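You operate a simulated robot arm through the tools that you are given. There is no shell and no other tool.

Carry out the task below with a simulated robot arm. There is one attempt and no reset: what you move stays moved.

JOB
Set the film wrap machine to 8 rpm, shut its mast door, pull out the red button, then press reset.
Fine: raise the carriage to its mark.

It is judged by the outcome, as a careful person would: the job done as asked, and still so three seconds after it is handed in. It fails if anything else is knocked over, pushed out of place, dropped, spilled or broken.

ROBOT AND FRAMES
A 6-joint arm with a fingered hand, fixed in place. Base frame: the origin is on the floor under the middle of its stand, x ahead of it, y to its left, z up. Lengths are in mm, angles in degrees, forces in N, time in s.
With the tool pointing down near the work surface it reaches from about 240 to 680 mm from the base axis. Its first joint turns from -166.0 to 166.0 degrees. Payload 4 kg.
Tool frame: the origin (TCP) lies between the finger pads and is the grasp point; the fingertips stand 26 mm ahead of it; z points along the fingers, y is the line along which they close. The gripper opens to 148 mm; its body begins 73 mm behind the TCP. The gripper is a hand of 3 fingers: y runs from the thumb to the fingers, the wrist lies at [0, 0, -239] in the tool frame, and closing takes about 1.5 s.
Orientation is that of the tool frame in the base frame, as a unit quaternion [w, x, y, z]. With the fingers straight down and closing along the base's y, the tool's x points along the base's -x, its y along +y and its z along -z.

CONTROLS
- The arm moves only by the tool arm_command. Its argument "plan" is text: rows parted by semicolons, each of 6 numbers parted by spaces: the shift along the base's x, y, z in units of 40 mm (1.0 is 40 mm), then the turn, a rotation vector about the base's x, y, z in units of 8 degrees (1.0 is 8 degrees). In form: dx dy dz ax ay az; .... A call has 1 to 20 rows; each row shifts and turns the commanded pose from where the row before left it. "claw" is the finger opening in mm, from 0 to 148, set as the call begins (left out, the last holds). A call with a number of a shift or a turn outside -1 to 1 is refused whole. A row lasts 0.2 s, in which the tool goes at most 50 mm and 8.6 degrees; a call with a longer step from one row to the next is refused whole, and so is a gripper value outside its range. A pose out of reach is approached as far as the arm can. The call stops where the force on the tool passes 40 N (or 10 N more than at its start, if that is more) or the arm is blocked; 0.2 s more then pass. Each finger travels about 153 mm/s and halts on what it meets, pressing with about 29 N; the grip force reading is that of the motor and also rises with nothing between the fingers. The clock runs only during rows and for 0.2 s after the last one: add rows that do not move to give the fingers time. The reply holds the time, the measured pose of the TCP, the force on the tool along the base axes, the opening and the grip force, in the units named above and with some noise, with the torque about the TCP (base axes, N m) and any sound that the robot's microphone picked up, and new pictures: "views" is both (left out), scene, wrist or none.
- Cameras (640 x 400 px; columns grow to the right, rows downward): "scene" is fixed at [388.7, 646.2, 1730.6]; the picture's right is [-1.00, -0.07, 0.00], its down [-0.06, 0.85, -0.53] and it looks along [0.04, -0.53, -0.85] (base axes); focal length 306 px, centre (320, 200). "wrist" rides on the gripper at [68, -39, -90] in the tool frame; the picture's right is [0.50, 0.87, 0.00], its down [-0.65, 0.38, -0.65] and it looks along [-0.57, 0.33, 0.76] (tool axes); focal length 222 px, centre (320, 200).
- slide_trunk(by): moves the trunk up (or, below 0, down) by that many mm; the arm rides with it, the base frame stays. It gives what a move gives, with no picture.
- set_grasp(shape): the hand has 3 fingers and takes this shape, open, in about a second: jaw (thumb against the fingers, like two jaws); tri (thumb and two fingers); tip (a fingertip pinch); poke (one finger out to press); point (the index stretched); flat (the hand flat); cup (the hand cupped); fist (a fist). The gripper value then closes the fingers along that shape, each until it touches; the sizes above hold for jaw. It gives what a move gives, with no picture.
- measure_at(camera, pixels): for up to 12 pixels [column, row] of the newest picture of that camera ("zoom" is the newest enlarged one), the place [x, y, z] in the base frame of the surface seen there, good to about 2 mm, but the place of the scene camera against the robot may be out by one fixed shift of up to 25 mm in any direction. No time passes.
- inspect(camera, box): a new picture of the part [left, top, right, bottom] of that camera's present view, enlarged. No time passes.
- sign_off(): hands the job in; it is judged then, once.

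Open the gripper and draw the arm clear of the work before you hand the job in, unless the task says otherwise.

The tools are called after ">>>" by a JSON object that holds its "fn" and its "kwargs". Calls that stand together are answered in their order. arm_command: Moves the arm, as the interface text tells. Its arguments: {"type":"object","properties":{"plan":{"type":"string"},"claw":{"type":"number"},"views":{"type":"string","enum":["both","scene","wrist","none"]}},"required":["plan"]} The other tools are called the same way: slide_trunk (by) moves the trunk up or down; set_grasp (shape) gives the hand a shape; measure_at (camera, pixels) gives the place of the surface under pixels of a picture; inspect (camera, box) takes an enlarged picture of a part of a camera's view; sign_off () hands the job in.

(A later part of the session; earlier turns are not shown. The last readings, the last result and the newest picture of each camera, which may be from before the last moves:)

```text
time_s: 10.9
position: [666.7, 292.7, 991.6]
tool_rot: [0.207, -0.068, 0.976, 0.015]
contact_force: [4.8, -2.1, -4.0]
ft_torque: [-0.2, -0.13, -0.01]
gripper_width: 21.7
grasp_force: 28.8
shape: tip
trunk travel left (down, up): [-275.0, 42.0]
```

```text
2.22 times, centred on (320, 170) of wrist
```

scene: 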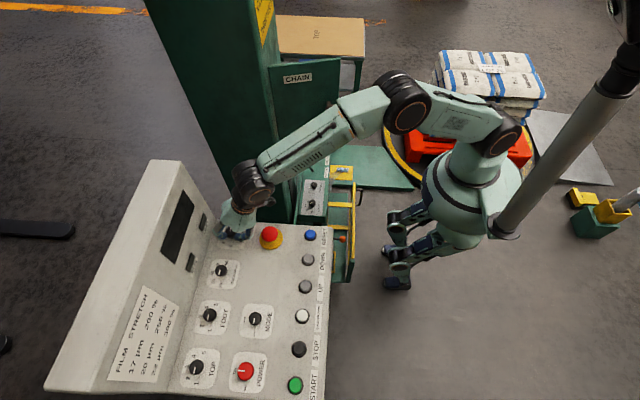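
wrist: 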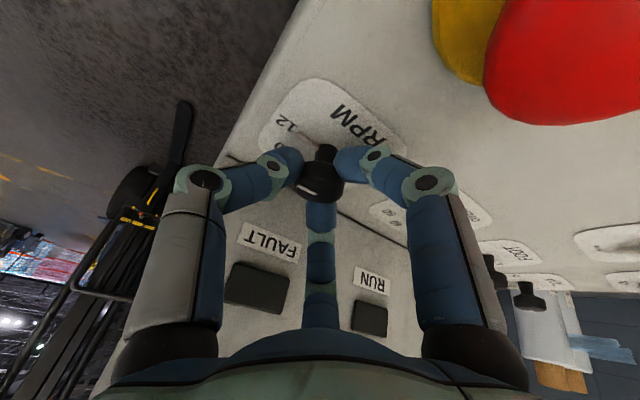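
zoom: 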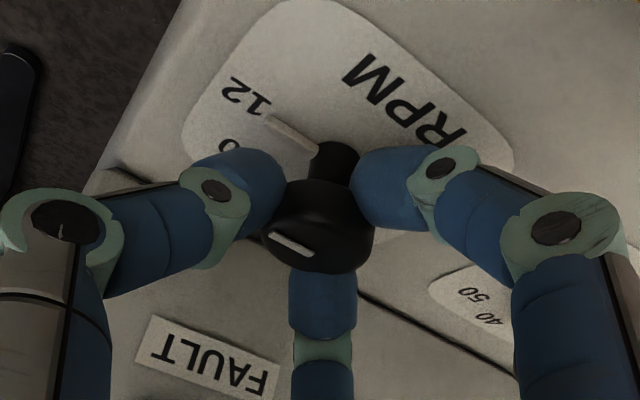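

All three fingertips hold the cap with 29 N and small side force. I turn +42° about z, following the small arc around the knob's axis.

>>> {"fn": "arm_command", "kwargs": {"plan": "0.01 -0.01 0 0 0 0.75; 0.009 -0.012 0 0 0 0.75; 0.008 -0.013 0 0 0 0.75; 0.008 -0.014 0 0 0 0.75; 0.007 -0.015 0 0 0 0.75; 0.006 -0.016 0 0 0 0.75; 0.005 -0.017 0 0 0 0.75; 0 0 0 0 0 0"}}

>>> {"fn": "inspect", "kwargs": {"camera": "wrist", "box": [200, 80, 440, 260]}}

>>> {"fn": "inspect", "kwargs": {"camera": "scene", "box": [195, 160, 295, 260]}}

```text
time_s: 12.7
position: [670.2, 288.5, 991.3]
tool_rot: [0.189, -0.414, 0.886, 0.088]
contact_force: [10.0, -3.5, -0.5]
ft_torque: [-0.15, -0.34, -0.05]
gripper_width: 21.7
grasp_force: 29.1
shape: tip
trunk travel left (down, up): [-275.0, 42.0]
```

scene: 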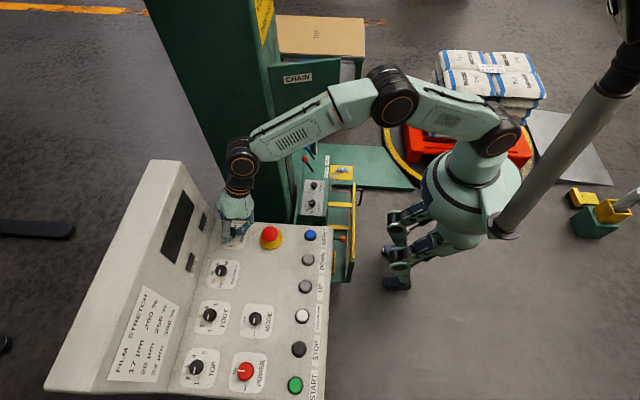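
wrist: 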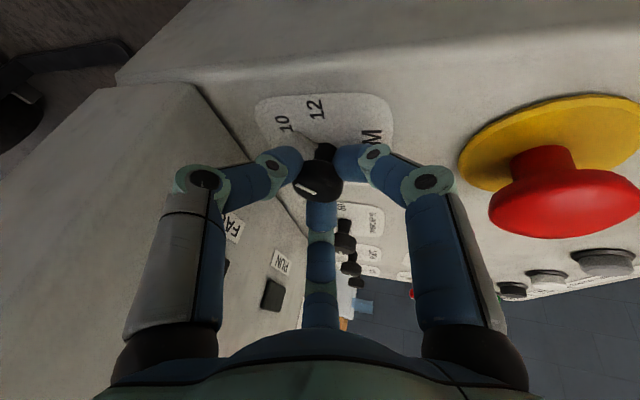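

```text
2.22 times, centred on (320, 170) of wrist
```

zoom: 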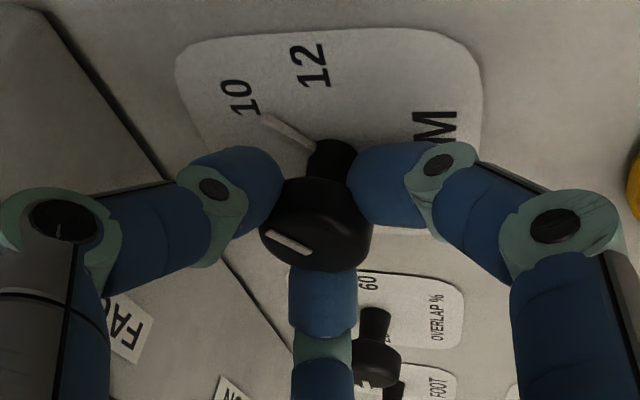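

```text
4.00 times, centred on (245, 210) of scene
```

zoom: 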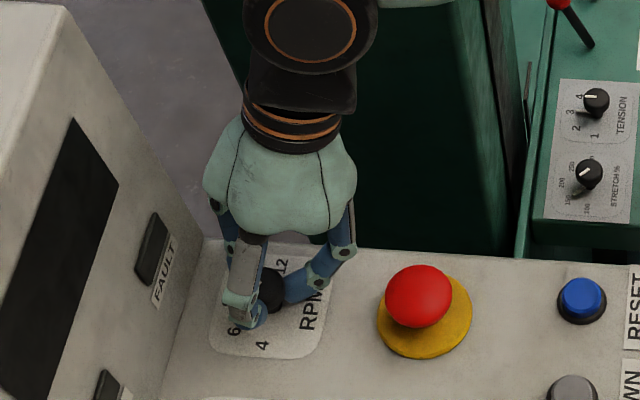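

The pointer followed and now aims at 10 in the wrist picture. I open, lift 40 mm, yaw back -42°, and descend for the second bite.

>>> {"fn": "arm_command", "kwargs": {"plan": "0 0 0 0 0 0; 0 0 0 0 0 0; 0 0 0.5 0 0 0; 0 0 0.5 0 0 0; -0.005 0.017 0 0 0 -0.75; -0.006 0.016 0 0 0 -0.75; -0.007 0.015 0 0 0 -0.75; -0.008 0.014 0 0 0 -0.75; -0.008 0.013 0 0 0 -0.75; -0.009 0.012 0 0 0 -0.75; -0.01 0.01 0 0 0 -0.75; 0 0 0 0 0 0", "claw": 50}}

>>> {"fn": "inspect", "kwargs": {"camera": "wrist", "box": [200, 50, 440, 230]}}

>>> {"fn": "measure_at", "kwargs": {"camera": "zoom", "pixels": [[320, 200], [320, 150]]}}

```text
time_s: 15.3
position: [665.5, 294.6, 1031.7]
tool_rot: [0.208, -0.068, 0.976, 0.015]
contact_force: [0.1, 0.1, -0.6]
ft_torque: [0.02, 0.03, 0.01]
gripper_width: 49.7
grasp_force: 0.0
shape: tip
trunk travel left (down, up): [-275.0, 42.0]
```

scene: 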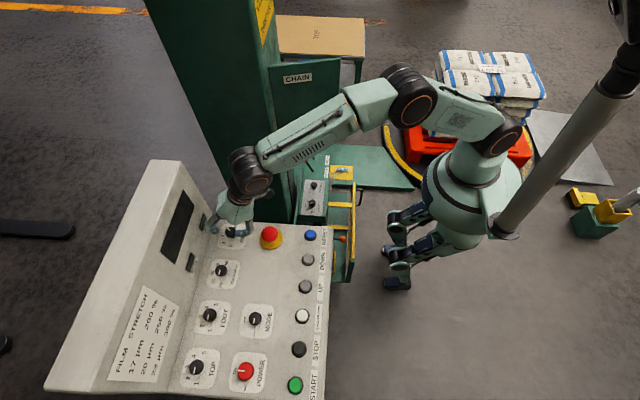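
wrist: 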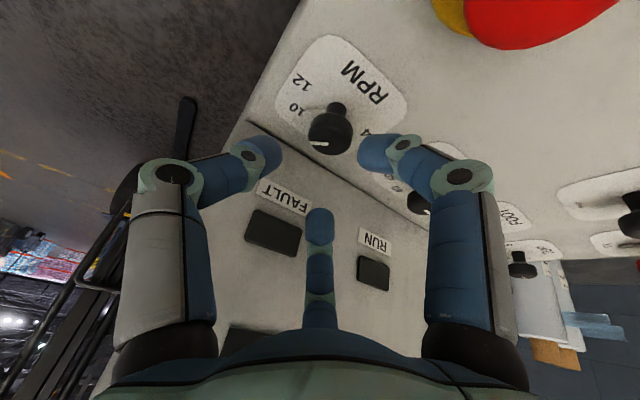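

```text
2.22 times, centred on (320, 140) of wrist
```

zoom: 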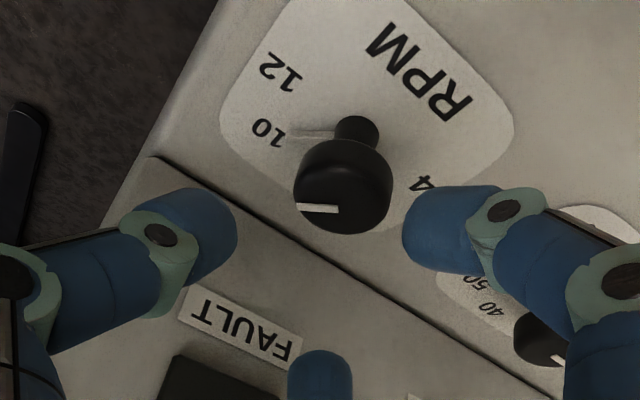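

```text
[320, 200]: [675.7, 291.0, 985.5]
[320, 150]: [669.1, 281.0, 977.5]
```

The pointer now aims right at 10. I measure its exact direction for the remaining turn.

>>> {"fn": "measure_at", "kwargs": {"camera": "zoom", "pixels": [[299, 208], [334, 210], [294, 134], [320, 134], [267, 133], [282, 72], [424, 183], [300, 190], [388, 185], [343, 231]]}}

```text
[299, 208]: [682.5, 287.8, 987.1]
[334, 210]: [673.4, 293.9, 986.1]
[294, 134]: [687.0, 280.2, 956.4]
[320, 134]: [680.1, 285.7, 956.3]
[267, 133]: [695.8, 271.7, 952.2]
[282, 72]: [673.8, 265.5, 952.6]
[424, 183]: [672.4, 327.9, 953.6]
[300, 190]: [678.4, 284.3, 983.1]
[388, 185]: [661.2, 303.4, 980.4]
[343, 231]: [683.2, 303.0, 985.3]
```

The knob axis reads (672,295.5) and the pointer is about 42–45° short of 8. I descend, close on the cap again, and check the grip.

>>> {"fn": "arm_command", "kwargs": {"plan": "0 0 -0.35 0 0 0; 0 0 -0.35 0 0 0; 0 0 -0.31 0 0 0; 0 0 0 0 0 0", "claw": 50, "views": "none"}}

>>> {"fn": "arm_command", "kwargs": {"plan": "0 0 0 0 0 0; 0 0 0 0 0 0; 0 0 0 0 0 0; 0 0 0 0 0 0; 0 0 0 0 0 0", "claw": 15, "views": "wrist"}}

```text
time_s: 16.3
position: [666.2, 293.0, 991.2]
tool_rot: [0.207, -0.068, 0.976, 0.014]
contact_force: [-0.1, 0.7, 0.2]
ft_torque: [0.01, 0.01, -0.01]
gripper_width: 50.0
grasp_force: 0.1
shape: tip
trunk travel left (down, up): [-275.0, 42.0]
```

```text
time_s: 17.5
position: [668.0, 293.3, 990.2]
tool_rot: [0.208, -0.068, 0.976, 0.014]
contact_force: [4.6, -3.4, -4.2]
ft_torque: [-0.24, -0.16, -0.05]
gripper_width: 21.1
grasp_force: 29.1
shape: tip
trunk travel left (down, up): [-275.0, 42.0]
```

wrist: 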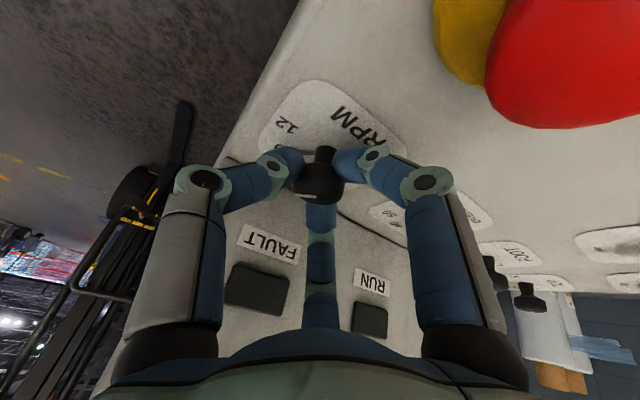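

The grip is the same as before (21 mm, 29 N). I turn another +43° about z.

>>> {"fn": "arm_command", "kwargs": {"plan": "0.01 -0.01 0 0 0 0.765; 0.009 -0.012 0 0 0 0.765; 0.008 -0.013 0 0 0 0.765; 0.008 -0.014 0 0 0 0.765; 0.007 -0.015 0 0 0 0.765; 0.006 -0.016 0 0 0 0.765; 0.005 -0.017 0 0 0 0.765; 0 0 0 0 0 0"}}

>>> {"fn": "inspect", "kwargs": {"camera": "wrist", "box": [200, 80, 440, 260]}}

>>> {"fn": "measure_at", "kwargs": {"camera": "zoom", "pixels": [[270, 120], [300, 135], [280, 238], [306, 250], [315, 225]]}}

```text
time_s: 19.3
position: [669.6, 289.7, 990.4]
tool_rot: [0.188, -0.42, 0.883, 0.09]
contact_force: [11.9, -2.2, -1.6]
ft_torque: [-0.1, -0.4, -0.08]
gripper_width: 21.3
grasp_force: 28.7
shape: tip
trunk travel left (down, up): [-275.0, 42.0]
```

scene: 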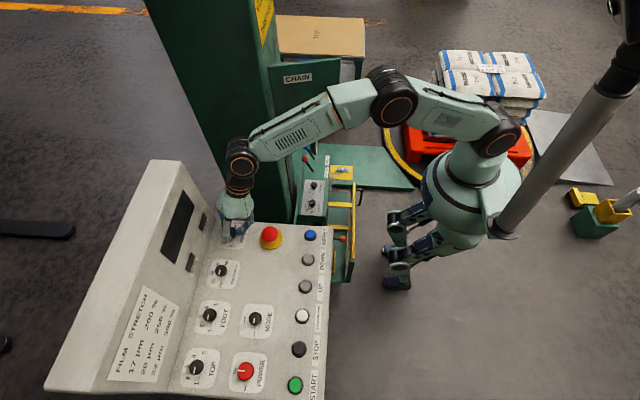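
wrist: 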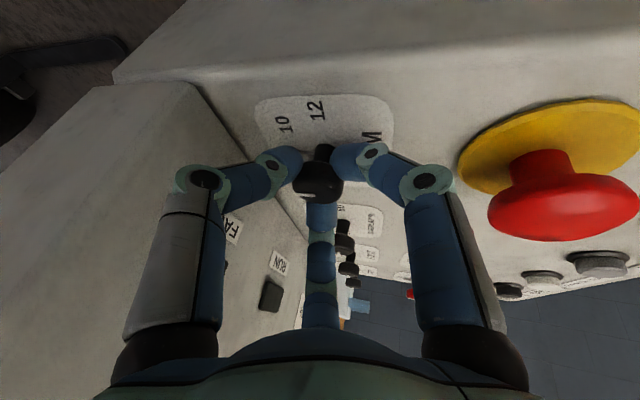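

```text
2.22 times, centred on (320, 170) of wrist
```

zoom: 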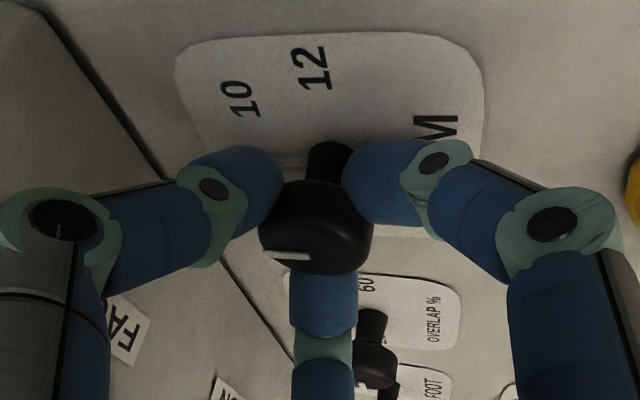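

```text
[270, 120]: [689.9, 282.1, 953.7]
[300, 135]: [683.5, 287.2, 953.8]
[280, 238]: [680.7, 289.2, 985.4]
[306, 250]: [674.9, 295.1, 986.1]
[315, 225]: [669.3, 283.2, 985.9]
```

The knob turned again. I open, lift 60 mm, yaw back and look at where the pointer stands.

>>> {"fn": "arm_command", "kwargs": {"plan": "0 0 0 0 0 0; 0 0 0 0 0 0; 0 0 0.5 0 0 0; 0 0 0.5 0 0 0; 0 0 0.5 0 0 -0.5; -0.006 0.016 0 0 0 -0.75; -0.007 0.015 0 0 0 -0.75; -0.008 0.014 0 0 0 -0.75; -0.008 0.013 0 0 0 -0.75; -0.009 0.012 0 0 0 -0.75; -0.01 0.01 0 0 0 -0.75; 0 0 0 0 0 -0.355; 0 0 0 0 0 0", "claw": 50}}

>>> {"fn": "inspect", "kwargs": {"camera": "wrist", "box": [260, 30, 420, 150]}}

>>> {"fn": "inspect", "kwargs": {"camera": "scene", "box": [210, 220, 260, 255]}}

```text
time_s: 22.1
position: [666.2, 292.6, 1050.6]
tool_rot: [0.208, -0.069, 0.976, 0.014]
contact_force: [0.2, -0.1, -0.2]
ft_torque: [-0.01, -0.03, -0.02]
gripper_width: 49.7
grasp_force: 0.1
shape: tip
trunk travel left (down, up): [-275.0, 42.0]
```

scene: 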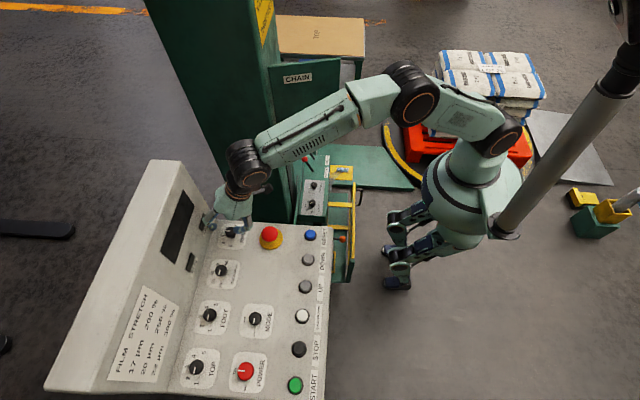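
wrist: 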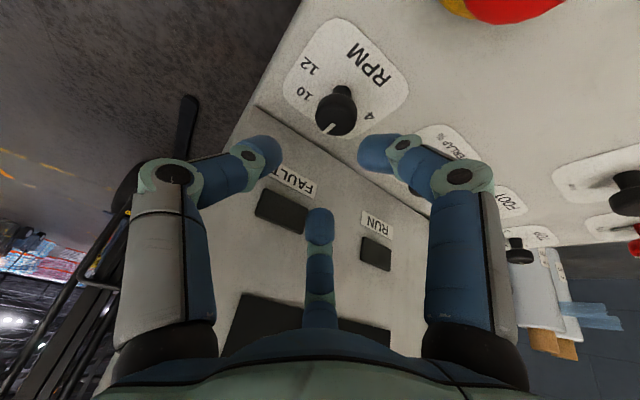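

```text
3.33 times, centred on (340, 90) of wrist
```

zoom: 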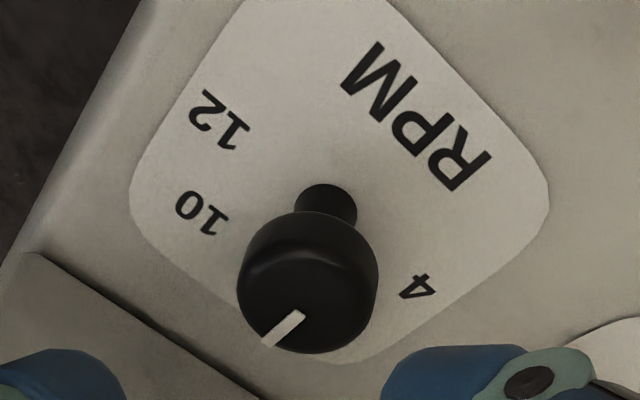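

```text
11.43 times, centred on (235, 238) of scene
```

zoom: 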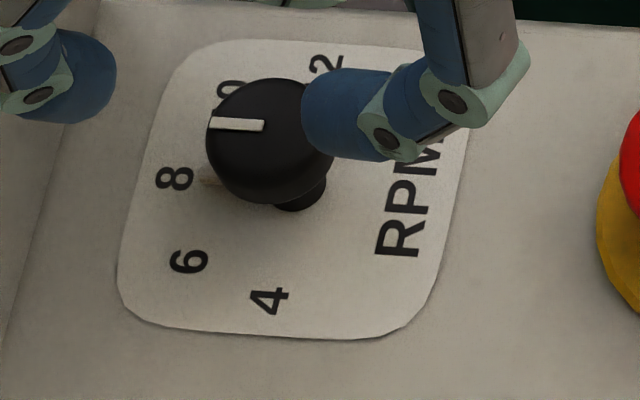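

In the scene zoom, the dial pointer at (208,178) now aims at 8 (175,178). I measure the angle to confirm.

>>> {"fn": "measure_at", "kwargs": {"camera": "zoom", "pixels": [[214, 123], [240, 124], [261, 126], [208, 178], [213, 179], [175, 178], [190, 261], [268, 301], [325, 65], [270, 140], [295, 205]]}}

>>> {"fn": "measure_at", "kwargs": {"camera": "wrist", "pixels": [[323, 131], [334, 125], [320, 110], [352, 112], [335, 134], [333, 100]]}}

```text
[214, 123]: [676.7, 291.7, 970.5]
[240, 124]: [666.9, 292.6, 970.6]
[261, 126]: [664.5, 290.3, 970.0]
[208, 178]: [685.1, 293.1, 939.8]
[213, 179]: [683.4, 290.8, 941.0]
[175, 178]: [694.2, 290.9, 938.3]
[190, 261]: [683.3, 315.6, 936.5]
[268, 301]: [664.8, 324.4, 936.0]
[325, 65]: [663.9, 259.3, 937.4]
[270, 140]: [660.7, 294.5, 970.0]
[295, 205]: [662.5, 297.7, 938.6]
```

```text
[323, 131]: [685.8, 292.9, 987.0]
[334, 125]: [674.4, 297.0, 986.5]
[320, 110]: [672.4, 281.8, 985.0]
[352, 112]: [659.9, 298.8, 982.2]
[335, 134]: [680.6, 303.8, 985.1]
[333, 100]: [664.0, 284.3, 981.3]
```

The knob is on 8: the pointer tip (685,292) lines up with the 8 label within a couple of degrees. Now I back off upward and toward the door's outer (+y) side, straightening the tool, to get ready to shut the mast door.

>>> {"fn": "arm_command", "kwargs": {"plan": "0 0 1 0 0 0; 0 0 1 0 0 0; -0.9 -0.5 0.6 -0.139 0.99 0; -0.9 -0.5 0.6 -0.139 0.99 0; -0.9 -0.5 0.6 -0.139 0.99 0; -1 -0.6 0.3 0 0 0; -1 -0.6 0.3 0 0 0; -1 -0.6 0.3 0 0 0; 0 0 0 0 0 0", "claw": 50}}

>>> {"fn": "inspect", "kwargs": {"camera": "scene", "box": [230, 30, 430, 160]}}

>>> {"fn": "inspect", "kwargs": {"camera": "scene", "box": [210, 220, 260, 255]}}

```text
time_s: 24.1
position: [438.3, 160.2, 1237.8]
tool_rot: [0.0, -0.07, 0.998, 0.0]
contact_force: [0.9, 0.9, 0.3]
ft_torque: [-0.02, 0.04, -0.03]
gripper_width: 50.1
grasp_force: 0.1
shape: tip
trunk travel left (down, up): [-275.0, 42.0]
```

scene: 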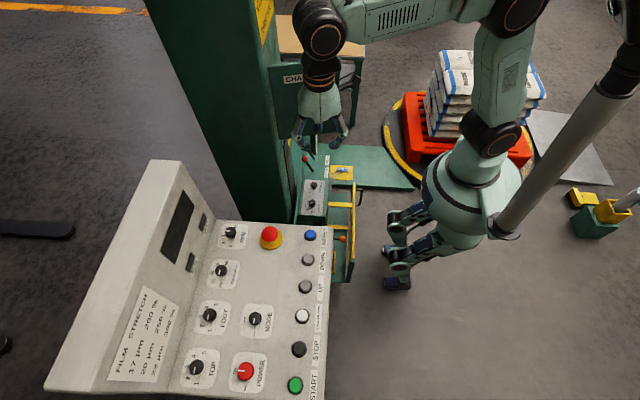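
wrist: 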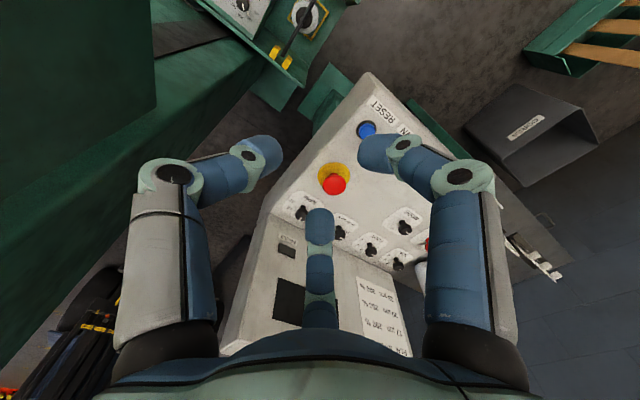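

```text
3.08 times, centred on (330, 95) of scene
```

zoom: 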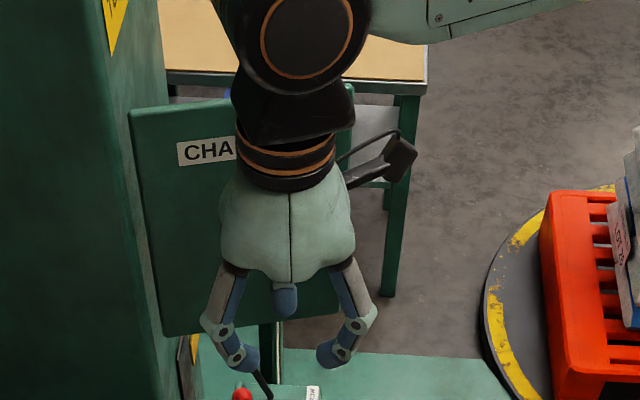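

```text
11.43 times, centred on (235, 238) of scene
```

zoom: 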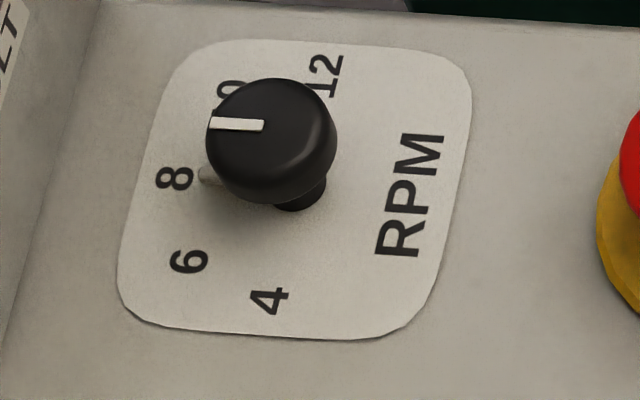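

The RPM pointer clearly sits at 8. The hand is on the door's outer side; I close the fingers and yaw -60° so the camera body stays away from the door, drifting to y≈100.

>>> {"fn": "arm_command", "kwargs": {"plan": "0 -0.18 0 0 0 -0.94; 0 -0.18 0 0 0 -0.94; 0 -0.18 0 0 0 -0.94; 0 -0.18 0 0 0 -0.94; 0 -0.18 0 0 0 -0.94; 0 -0.18 0 0 0 -0.94; 0 -0.18 0 0 0 -0.94; 0 -0.18 0 0 0 -0.94; 0 0 0 0 0 0", "claw": 0}}

>>> {"fn": "inspect", "kwargs": {"camera": "scene", "box": [230, 30, 430, 160]}}

```text
time_s: 26.1
position: [439.5, 103.3, 1238.4]
tool_rot: [0.001, 0.44, 0.898, 0.0]
contact_force: [-0.6, -0.3, 0.4]
ft_torque: [0.01, -0.01, 0.02]
gripper_width: 0.1
grasp_force: 28.8
shape: tip
trunk travel left (down, up): [-275.0, 42.0]
```

scene: 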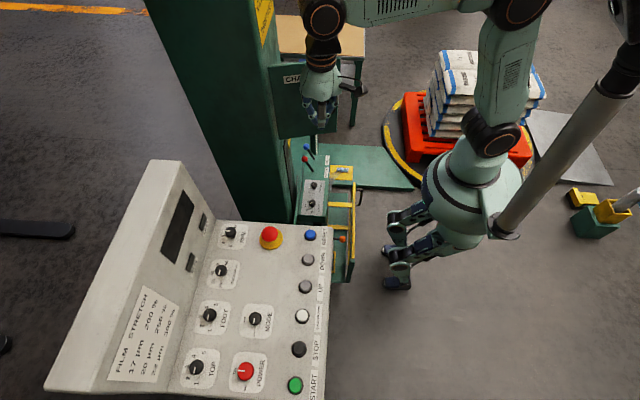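
wrist: 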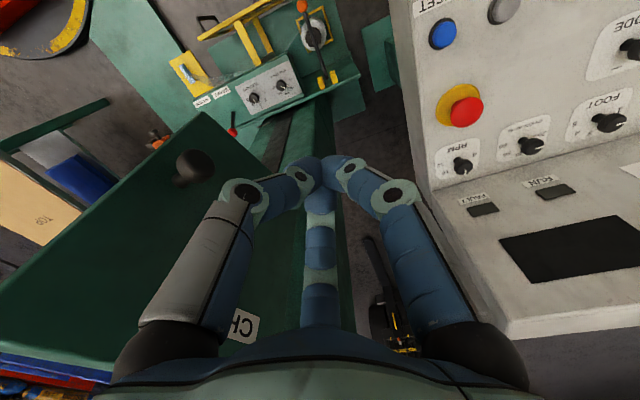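

```text
3.08 times, centred on (330, 95) of scene
```

zoom: 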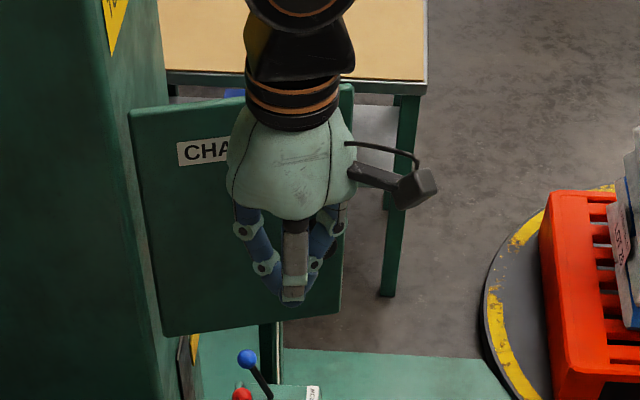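

The wrist picture shows the door with its handle at (195,168). I measure the door's face, edges and handle from here for an accurate push path.

>>> {"fn": "measure_at", "kwargs": {"camera": "wrist", "pixels": [[195, 165], [180, 178], [100, 250], [180, 120], [262, 168], [20, 310], [60, 330], [240, 325], [150, 150], [255, 180], [40, 260], [310, 120]]}}

>>> {"fn": "inspect", "kwargs": {"camera": "wrist", "box": [0, 80, 320, 380]}}

```text
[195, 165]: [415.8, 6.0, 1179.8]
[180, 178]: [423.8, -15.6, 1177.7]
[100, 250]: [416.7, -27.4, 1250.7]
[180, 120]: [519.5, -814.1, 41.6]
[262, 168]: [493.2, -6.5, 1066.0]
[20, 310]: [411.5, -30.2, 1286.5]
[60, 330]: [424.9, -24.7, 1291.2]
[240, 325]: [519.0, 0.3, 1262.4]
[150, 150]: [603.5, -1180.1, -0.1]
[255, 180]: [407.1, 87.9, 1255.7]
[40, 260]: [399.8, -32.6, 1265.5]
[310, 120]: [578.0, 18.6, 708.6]
```

```text
1.33 times, centred on (160, 230) of wrist
```

zoom: 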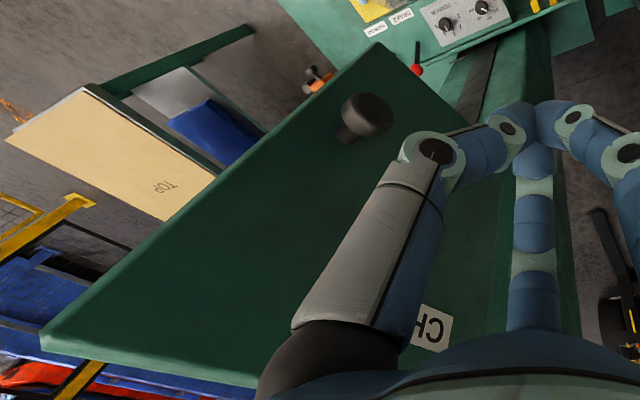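

The door face runs along 195° with its hinge near (556,10). I push it around with the closed hand, following an arc about the hinge, first to about 225°, at z≈1238 above the handle.

>>> {"fn": "arm_command", "kwargs": {"plan": "0.02 -0.6 0 0 0 0; 0.02 -0.6 0 0 0 0; -0.1 -0.4 0 0 0 0; -0.1 -0.4 0 0 0 0; 0 -0.52 0 0 0 0; 0.08 -0.53 0 0 0 0; 0.17 -0.51 0 0 0 0; 0 0 0 0 0 0"}}

>>> {"fn": "inspect", "kwargs": {"camera": "scene", "box": [230, 0, 430, 130]}}

```text
time_s: 27.9
position: [441.4, -39.7, 1238.6]
tool_rot: [0.001, 0.439, 0.898, -0.001]
contact_force: [-0.1, -0.2, 0.0]
ft_torque: [-0.01, 0.02, 0.04]
gripper_width: 0.1
grasp_force: 29.0
shape: tip
trunk travel left (down, up): [-275.0, 42.0]
```

scene: 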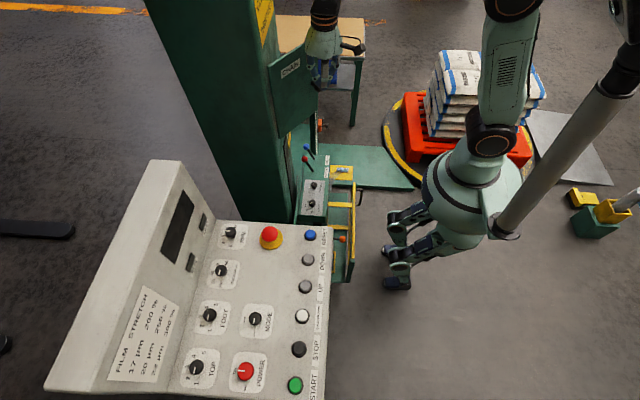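
wrist: 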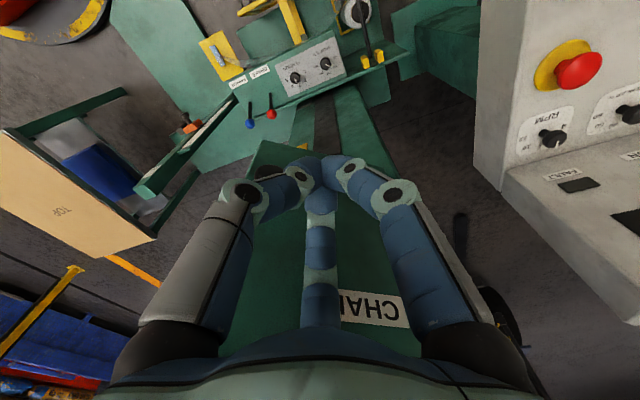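

```text
3.08 times, centred on (330, 65) of scene
```

zoom: 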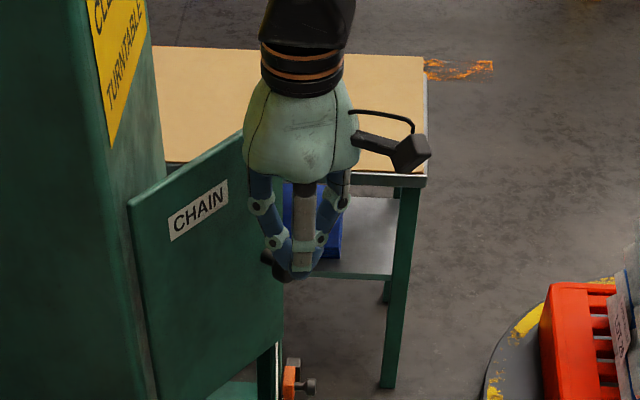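

The door is swinging freely with the hand. I carry on along the arc to the closed position.

>>> {"fn": "arm_command", "kwargs": {"plan": "0.255 -0.47 0 0 0 0; 0.34 -0.42 0 0 0 0; 0.4 -0.36 0 0 0 0; 0.46 -0.28 0 0 0 0; 0 0 0 0 0 0"}}

>>> {"fn": "inspect", "kwargs": {"camera": "scene", "box": [230, 0, 430, 130]}}

```text
time_s: 29.1
position: [499.8, -100.4, 1240.5]
tool_rot: [0.001, 0.439, 0.898, 0.0]
contact_force: [-1.8, 0.1, 0.1]
ft_torque: [-0.04, 0.04, 0.0]
gripper_width: 0.0
grasp_force: 28.6
shape: tip
trunk travel left (down, up): [-275.0, 42.0]
```

scene: 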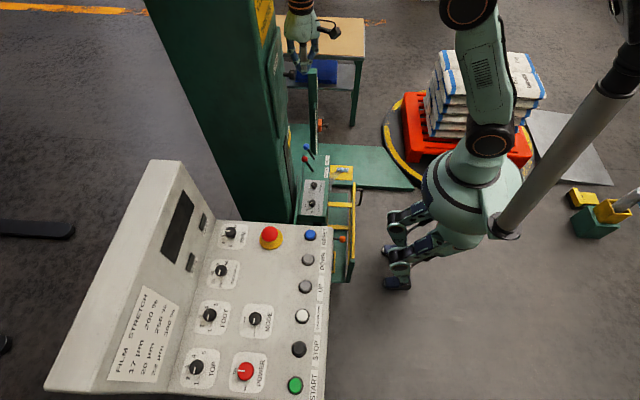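
wrist: 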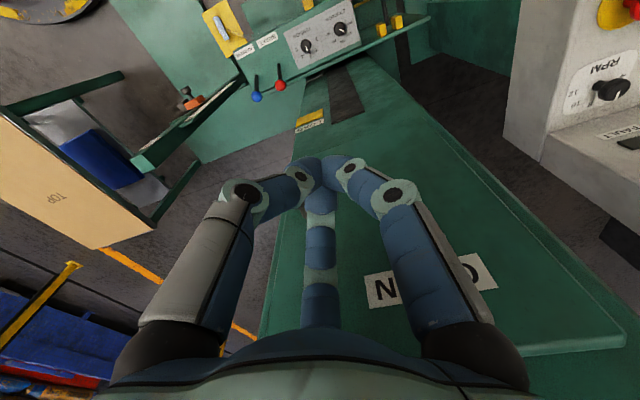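

```text
3.08 times, centred on (330, 65) of scene
```

zoom: 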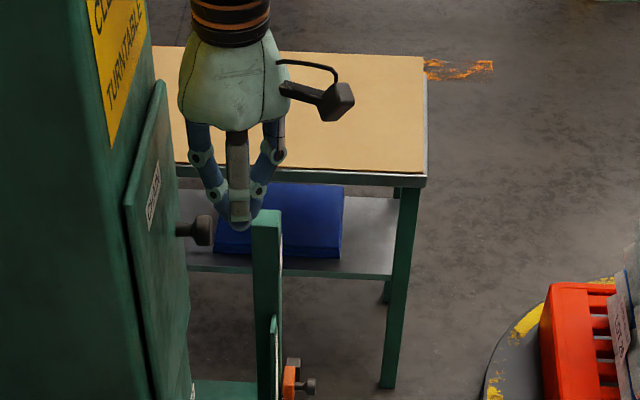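

The door is almost shut, with 1.8 N on the hand, and the wrist view shows a yellow label on the mast at (310,120) below it. I measure the door face angle, that label, and the green post at scene (313,90).

>>> {"fn": "measure_at", "kwargs": {"camera": "wrist", "pixels": [[290, 240], [420, 170], [560, 340], [310, 118], [300, 160], [350, 80], [480, 140], [200, 130], [160, 160]]}}

>>> {"fn": "measure_at", "kwargs": {"camera": "scene", "pixels": [[313, 70], [313, 90], [313, 120], [320, 125], [317, 100], [295, 75]]}}

>>> {"fn": "inspect", "kwargs": {"camera": "wrist", "box": [200, 0, 440, 160]}}

```text
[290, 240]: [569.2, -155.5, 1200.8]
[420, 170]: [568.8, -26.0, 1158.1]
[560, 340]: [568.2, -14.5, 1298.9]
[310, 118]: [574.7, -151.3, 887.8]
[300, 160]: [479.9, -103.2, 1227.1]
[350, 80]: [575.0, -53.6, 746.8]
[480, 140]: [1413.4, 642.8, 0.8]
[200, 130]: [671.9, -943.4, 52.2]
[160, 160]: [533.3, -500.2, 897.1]
```

```text
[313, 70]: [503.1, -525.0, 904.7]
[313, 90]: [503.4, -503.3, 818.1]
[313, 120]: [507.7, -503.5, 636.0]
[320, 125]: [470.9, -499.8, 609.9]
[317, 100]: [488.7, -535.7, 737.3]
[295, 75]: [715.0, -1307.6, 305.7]
```

```text
2.50 times, centred on (320, 80) of wrist
```

zoom: 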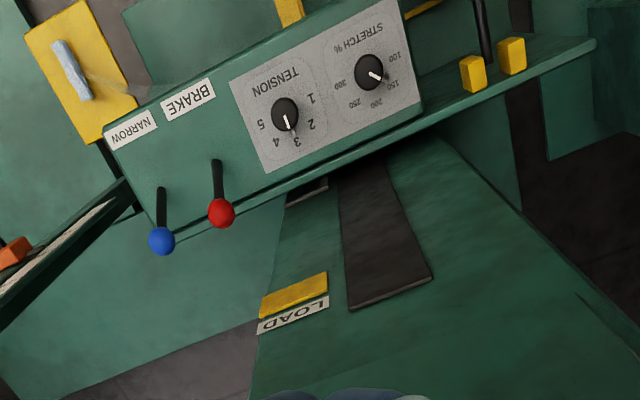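

The door face is flat at x≈569 across its width, so it looks shut; I give it a gentle extra push to be sure. The yellow LOAD plate at zoom (295,295) is the carriage mark, and I measure it and the carriage's small pointer at (307,190).

>>> {"fn": "measure_at", "kwargs": {"camera": "zoom", "pixels": [[275, 305], [318, 283], [290, 318], [305, 188], [325, 183], [295, 198], [310, 195], [390, 290], [160, 240], [222, 215], [285, 115], [180, 300]]}}

>>> {"fn": "arm_command", "kwargs": {"plan": "0.2 0 0 0 0 0; 0.2 0 0 0 0 0; 0.2 0 0 0 0 0; 0.2 0 0 0 0 0; 0 0 0 0 0 0", "views": "both"}}

```text
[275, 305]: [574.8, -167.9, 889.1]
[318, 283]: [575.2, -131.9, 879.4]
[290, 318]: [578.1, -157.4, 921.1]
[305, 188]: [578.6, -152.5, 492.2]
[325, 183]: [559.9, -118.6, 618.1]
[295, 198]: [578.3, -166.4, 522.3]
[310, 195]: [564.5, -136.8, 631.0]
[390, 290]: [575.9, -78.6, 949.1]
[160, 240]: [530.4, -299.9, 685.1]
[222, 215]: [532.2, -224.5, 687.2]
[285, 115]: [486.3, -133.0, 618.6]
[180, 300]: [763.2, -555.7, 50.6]
```

```text
time_s: 30.2
position: [523.7, -99.3, 1239.9]
tool_rot: [-0.004, 0.441, 0.897, -0.002]
contact_force: [-30.0, 1.5, -2.4]
ft_torque: [-0.07, -1.64, -0.33]
gripper_width: 0.0
grasp_force: 28.7
shape: tip
trunk travel left (down, up): [-275.0, 42.0]
stopped in row 5: the force on the tool passed its limit at 42 N (the readings are from after the stop); the commanded pose is now the measured one
```

scene: 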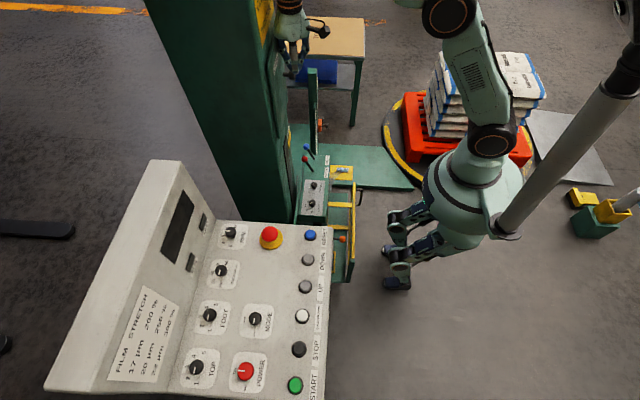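
wrist: 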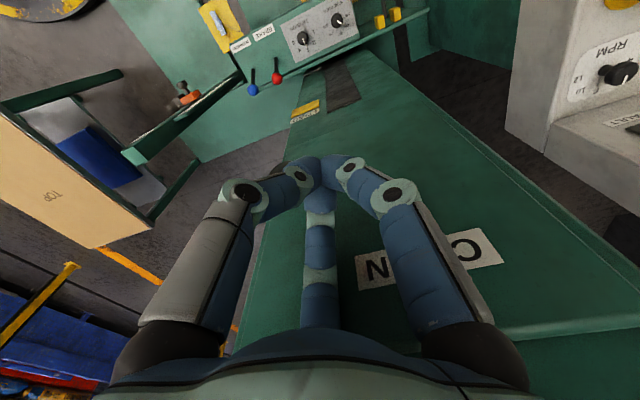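

The door is shut solidly (held at a 42 N push). I back off, and measure the door face again from the wrist picture.

>>> {"fn": "arm_command", "kwargs": {"plan": "-0.5 0 0 0 0 0; -0.8 0 0 0 0 0; -0.8 0 0 0 0 0; 0 0 0 0 0 0"}}

>>> {"fn": "inspect", "kwargs": {"camera": "scene", "box": [230, 0, 430, 130]}}

>>> {"fn": "inspect", "kwargs": {"camera": "wrist", "box": [180, 0, 440, 170]}}

```text
time_s: 31.2
position: [446.9, -100.8, 1238.0]
tool_rot: [-0.004, 0.439, 0.898, -0.001]
contact_force: [1.2, -0.8, -0.7]
ft_torque: [0.03, -0.03, 0.05]
gripper_width: 0.1
grasp_force: 29.2
shape: tip
trunk travel left (down, up): [-275.0, 42.0]
```

scene: 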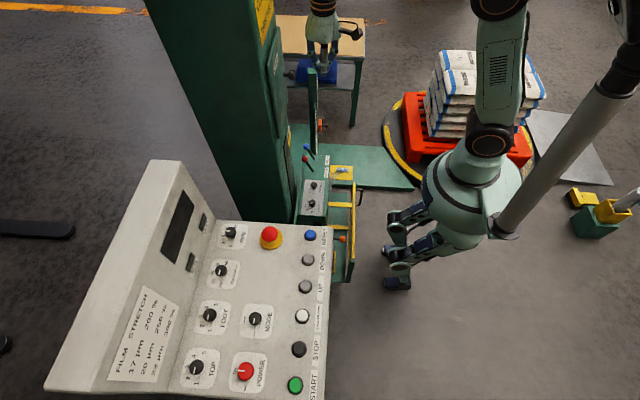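
wrist: 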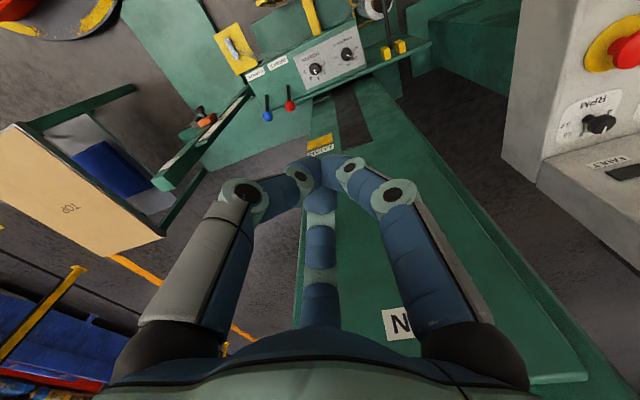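

```text
3.08 times, centred on (330, 65) of scene
```

zoom: 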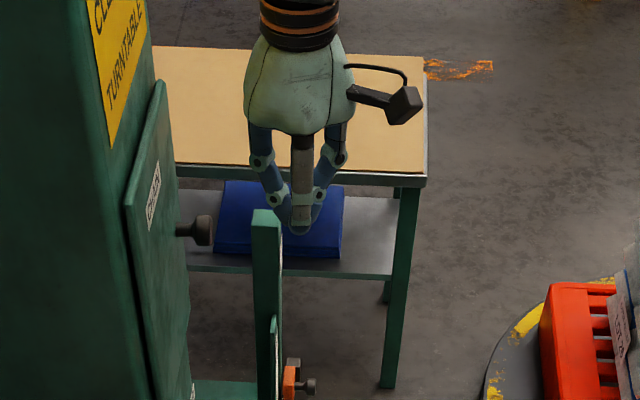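

```text
2.35 times, centred on (310, 85) of wrist
```

zoom: 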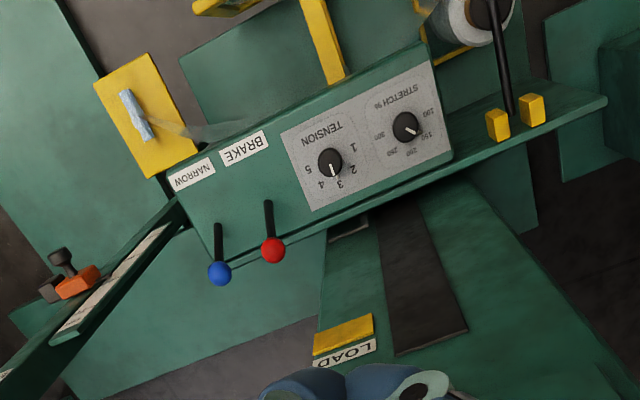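

The door stays flush with the mast. I double check its plane and then carry the hand, opening it, over toward the red button.

>>> {"fn": "measure_at", "kwargs": {"camera": "wrist", "pixels": [[310, 270], [350, 240], [430, 170], [540, 360], [470, 260], [600, 370]]}}

>>> {"fn": "arm_command", "kwargs": {"plan": "-0.1 0.8 0 0 0 0; 0 1 0 0 0 0.93; 0 1 0 0 0 0.93; 0 1 0 0 0 0.93; 0 1 0 0 0 0.93; 0 1 0 0 0 0.93; 0 1 0 0 0 0.93; 0 1 0 0 0 0.93; 0.7 0.5 -0.8 0 0 0; 0.7 0.5 -0.8 0 0 0; 0.7 0.5 -0.8 0 0 0; 0.7 0.5 -0.8 0 0 0; 0 0 0 0 0 0", "claw": 90}}

```text
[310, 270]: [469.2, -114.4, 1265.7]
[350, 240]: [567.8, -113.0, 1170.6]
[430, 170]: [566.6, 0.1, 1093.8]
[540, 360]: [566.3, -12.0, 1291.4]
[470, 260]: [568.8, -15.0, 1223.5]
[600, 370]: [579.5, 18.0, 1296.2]
```

```text
time_s: 34.0
position: [554.2, 290.7, 1109.0]
tool_rot: [-0.003, 0.001, 1.0, -0.002]
contact_force: [0.1, -1.4, 0.3]
ft_torque: [0.02, 0.02, -0.01]
gripper_width: 89.8
grasp_force: 0.0
shape: tip
trunk travel left (down, up): [-275.0, 42.0]
```

scene: 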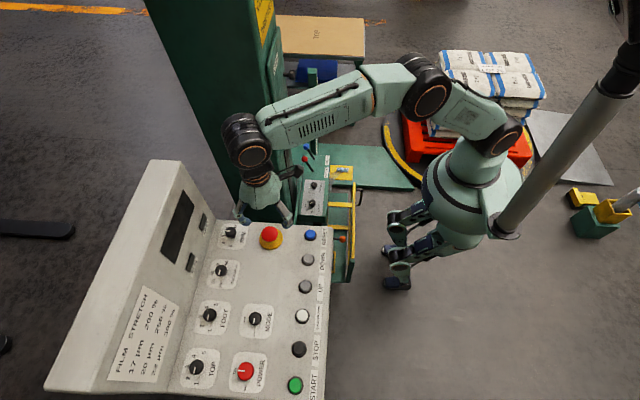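
wrist: 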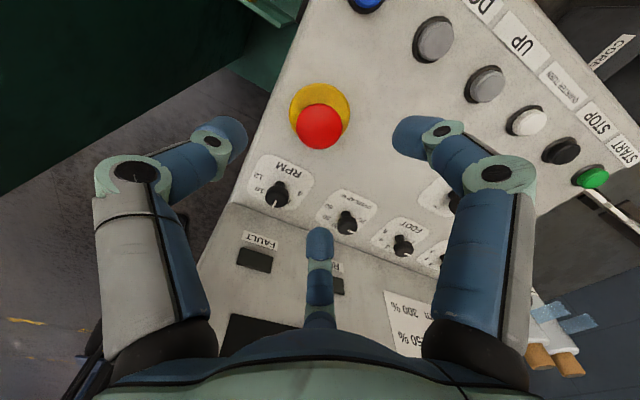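

The door plane measures x≈567 throughout, so it is shut. The red cap now shows at wrist (320,126); I measure its rim, and the buttons while they're in view.

>>> {"fn": "measure_at", "kwargs": {"camera": "wrist", "pixels": [[299, 128], [342, 124], [320, 147], [320, 120], [321, 106], [296, 100], [346, 108], [320, 85], [435, 37], [486, 83], [526, 120], [366, 3]]}}

>>> {"fn": "inspect", "kwargs": {"camera": "wrist", "box": [260, 60, 400, 160]}}

```text
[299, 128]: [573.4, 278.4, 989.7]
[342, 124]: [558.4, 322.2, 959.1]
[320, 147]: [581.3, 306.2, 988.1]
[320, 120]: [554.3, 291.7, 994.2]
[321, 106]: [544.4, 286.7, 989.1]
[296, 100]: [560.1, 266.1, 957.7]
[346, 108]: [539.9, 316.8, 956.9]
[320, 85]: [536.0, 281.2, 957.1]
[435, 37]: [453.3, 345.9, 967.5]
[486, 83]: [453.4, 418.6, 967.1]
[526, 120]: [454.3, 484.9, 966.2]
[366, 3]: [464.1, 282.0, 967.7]
```

```text
4.00 times, centred on (330, 110) of wrist
```

zoom: 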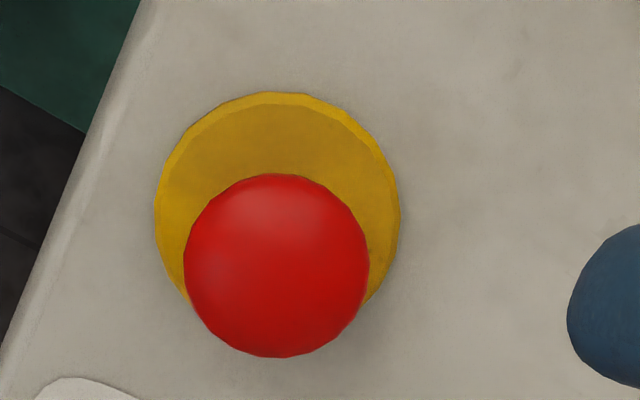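

I measure the cap rim precisely in the enlarged picture.

>>> {"fn": "measure_at", "kwargs": {"camera": "zoom", "pixels": [[189, 265], [365, 265], [280, 350], [280, 179], [277, 265], [210, 320], [345, 320], [162, 210], [396, 210], [278, 97]]}}

```text
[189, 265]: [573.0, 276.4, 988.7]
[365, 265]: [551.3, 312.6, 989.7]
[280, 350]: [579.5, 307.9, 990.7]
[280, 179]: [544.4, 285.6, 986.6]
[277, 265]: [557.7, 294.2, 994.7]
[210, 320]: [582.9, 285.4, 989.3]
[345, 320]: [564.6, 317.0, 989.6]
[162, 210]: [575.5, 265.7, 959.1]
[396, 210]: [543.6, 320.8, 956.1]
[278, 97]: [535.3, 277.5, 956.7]
```

The red cap is centred at (562,296), radius 21, top z 995. I descend with the fingers open around it to TCP z≈989.

>>> {"fn": "arm_command", "kwargs": {"plan": "0.1 0.065 -0.6 0 0 0; 0.1 0.065 -0.6 0 0 0; 0 0 -0.6 0 0 0; 0 0 -0.6 0 0 0; 0 0 -0.6 0 0 0; 0 0 0 0 0 0", "claw": 85}}

>>> {"fn": "inspect", "kwargs": {"camera": "scene", "box": [210, 170, 330, 260]}}

```text
time_s: 35.4
position: [562.4, 297.1, 988.7]
tool_rot: [-0.003, 0.001, 1.0, -0.004]
contact_force: [-0.2, -0.6, -0.4]
ft_torque: [-0.03, 0.0, 0.02]
gripper_width: 85.5
grasp_force: 0.2
shape: tip
trunk travel left (down, up): [-275.0, 42.0]
```

scene: 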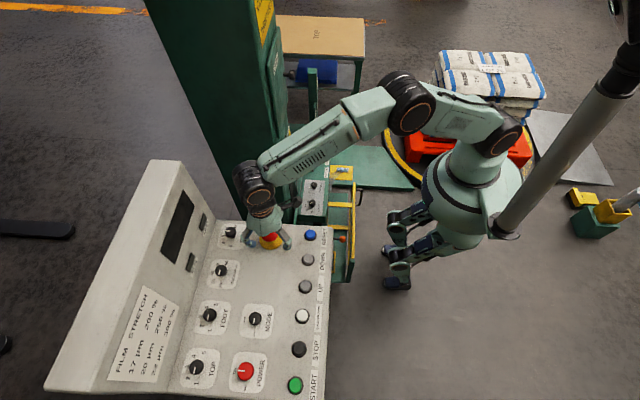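
wrist: 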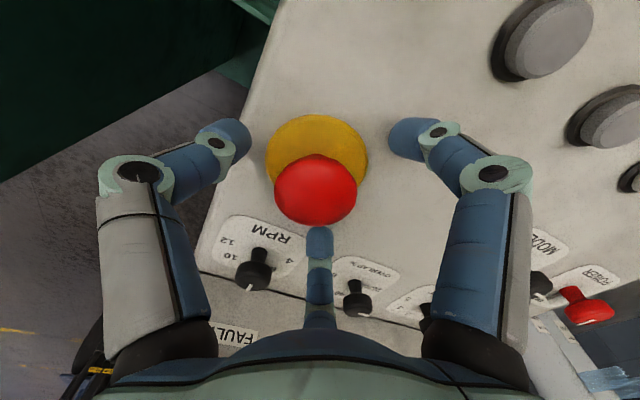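

```text
4.44 times, centred on (270, 215) of scene
```

zoom: 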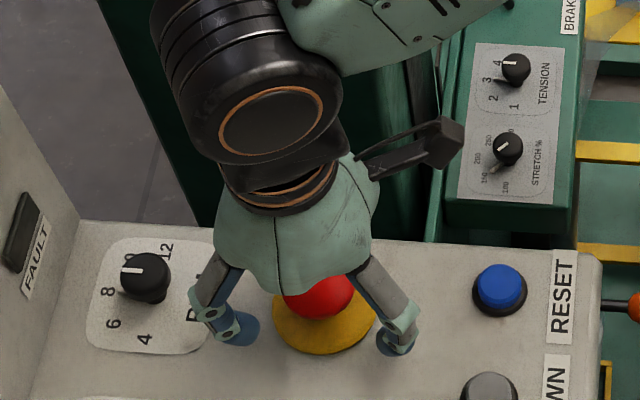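

The hand surrounds the red cap with no contact. I close the fingers on it.

>>> {"fn": "arm_command", "kwargs": {"plan": "0 0 0 0 0 0; 0 0 0 0 0 0; 0 0 0 0 0 0; 0 0 0 0 0 0; 0 0 0 0 0 0", "claw": 20}}

>>> {"fn": "inspect", "kwargs": {"camera": "wrist", "box": [200, 80, 440, 260]}}

```text
time_s: 36.6
position: [563.0, 294.4, 989.2]
tool_rot: [-0.003, 0.0, 1.0, -0.002]
contact_force: [-0.2, -5.9, -0.3]
ft_torque: [0.35, -0.12, -0.06]
gripper_width: 26.2
grasp_force: 29.1
shape: tip
trunk travel left (down, up): [-275.0, 42.0]
```

scene: 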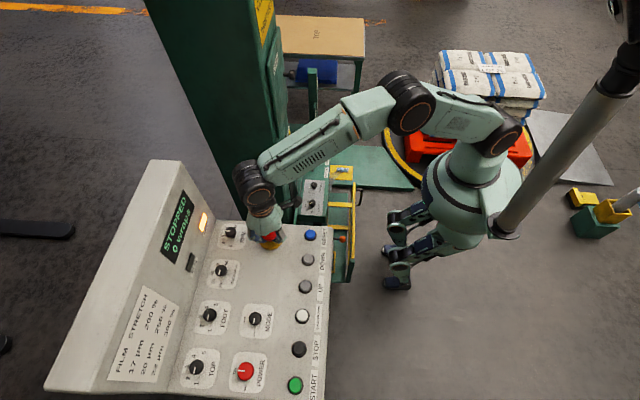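
wrist: 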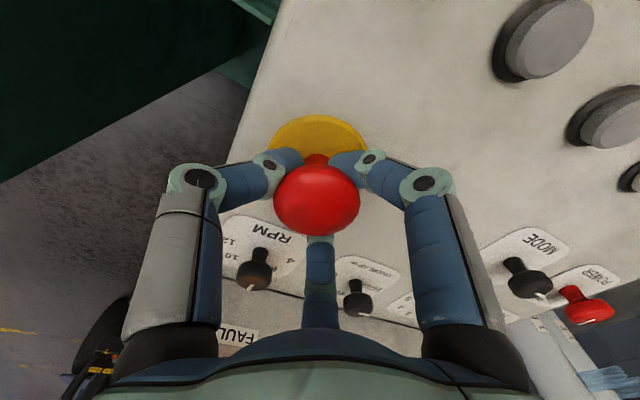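

```text
2.22 times, centred on (320, 170) of wrist
```

zoom: 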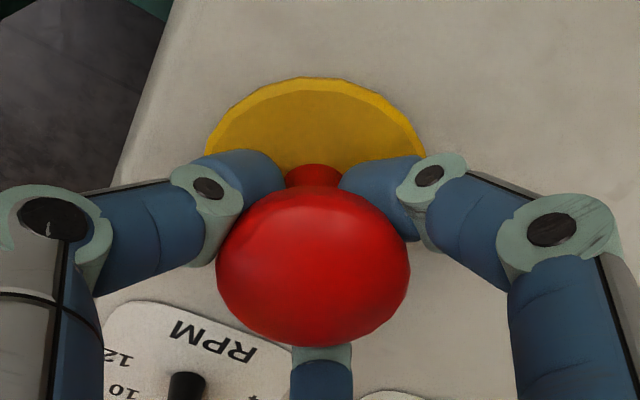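

Closing under the cap already lifted it: the display lit up ("STOPPED", fault lamp orange). I read the display and measure the cap's height to see if it's fully out.

>>> {"fn": "measure_at", "kwargs": {"camera": "wrist", "pixels": [[318, 195], [318, 180], [330, 205], [305, 205]]}}

>>> {"fn": "inspect", "kwargs": {"camera": "scene", "box": [140, 180, 220, 280]}}

```text
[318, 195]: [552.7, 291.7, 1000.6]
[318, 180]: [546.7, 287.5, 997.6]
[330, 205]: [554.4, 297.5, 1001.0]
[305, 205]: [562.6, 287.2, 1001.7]
```

```text
4.00 times, centred on (180, 230) of scene
```

zoom: 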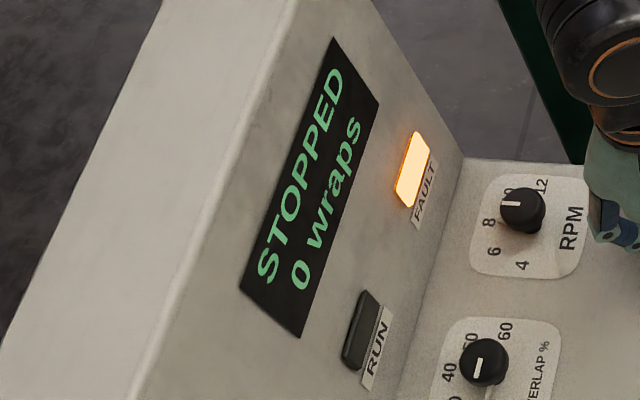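

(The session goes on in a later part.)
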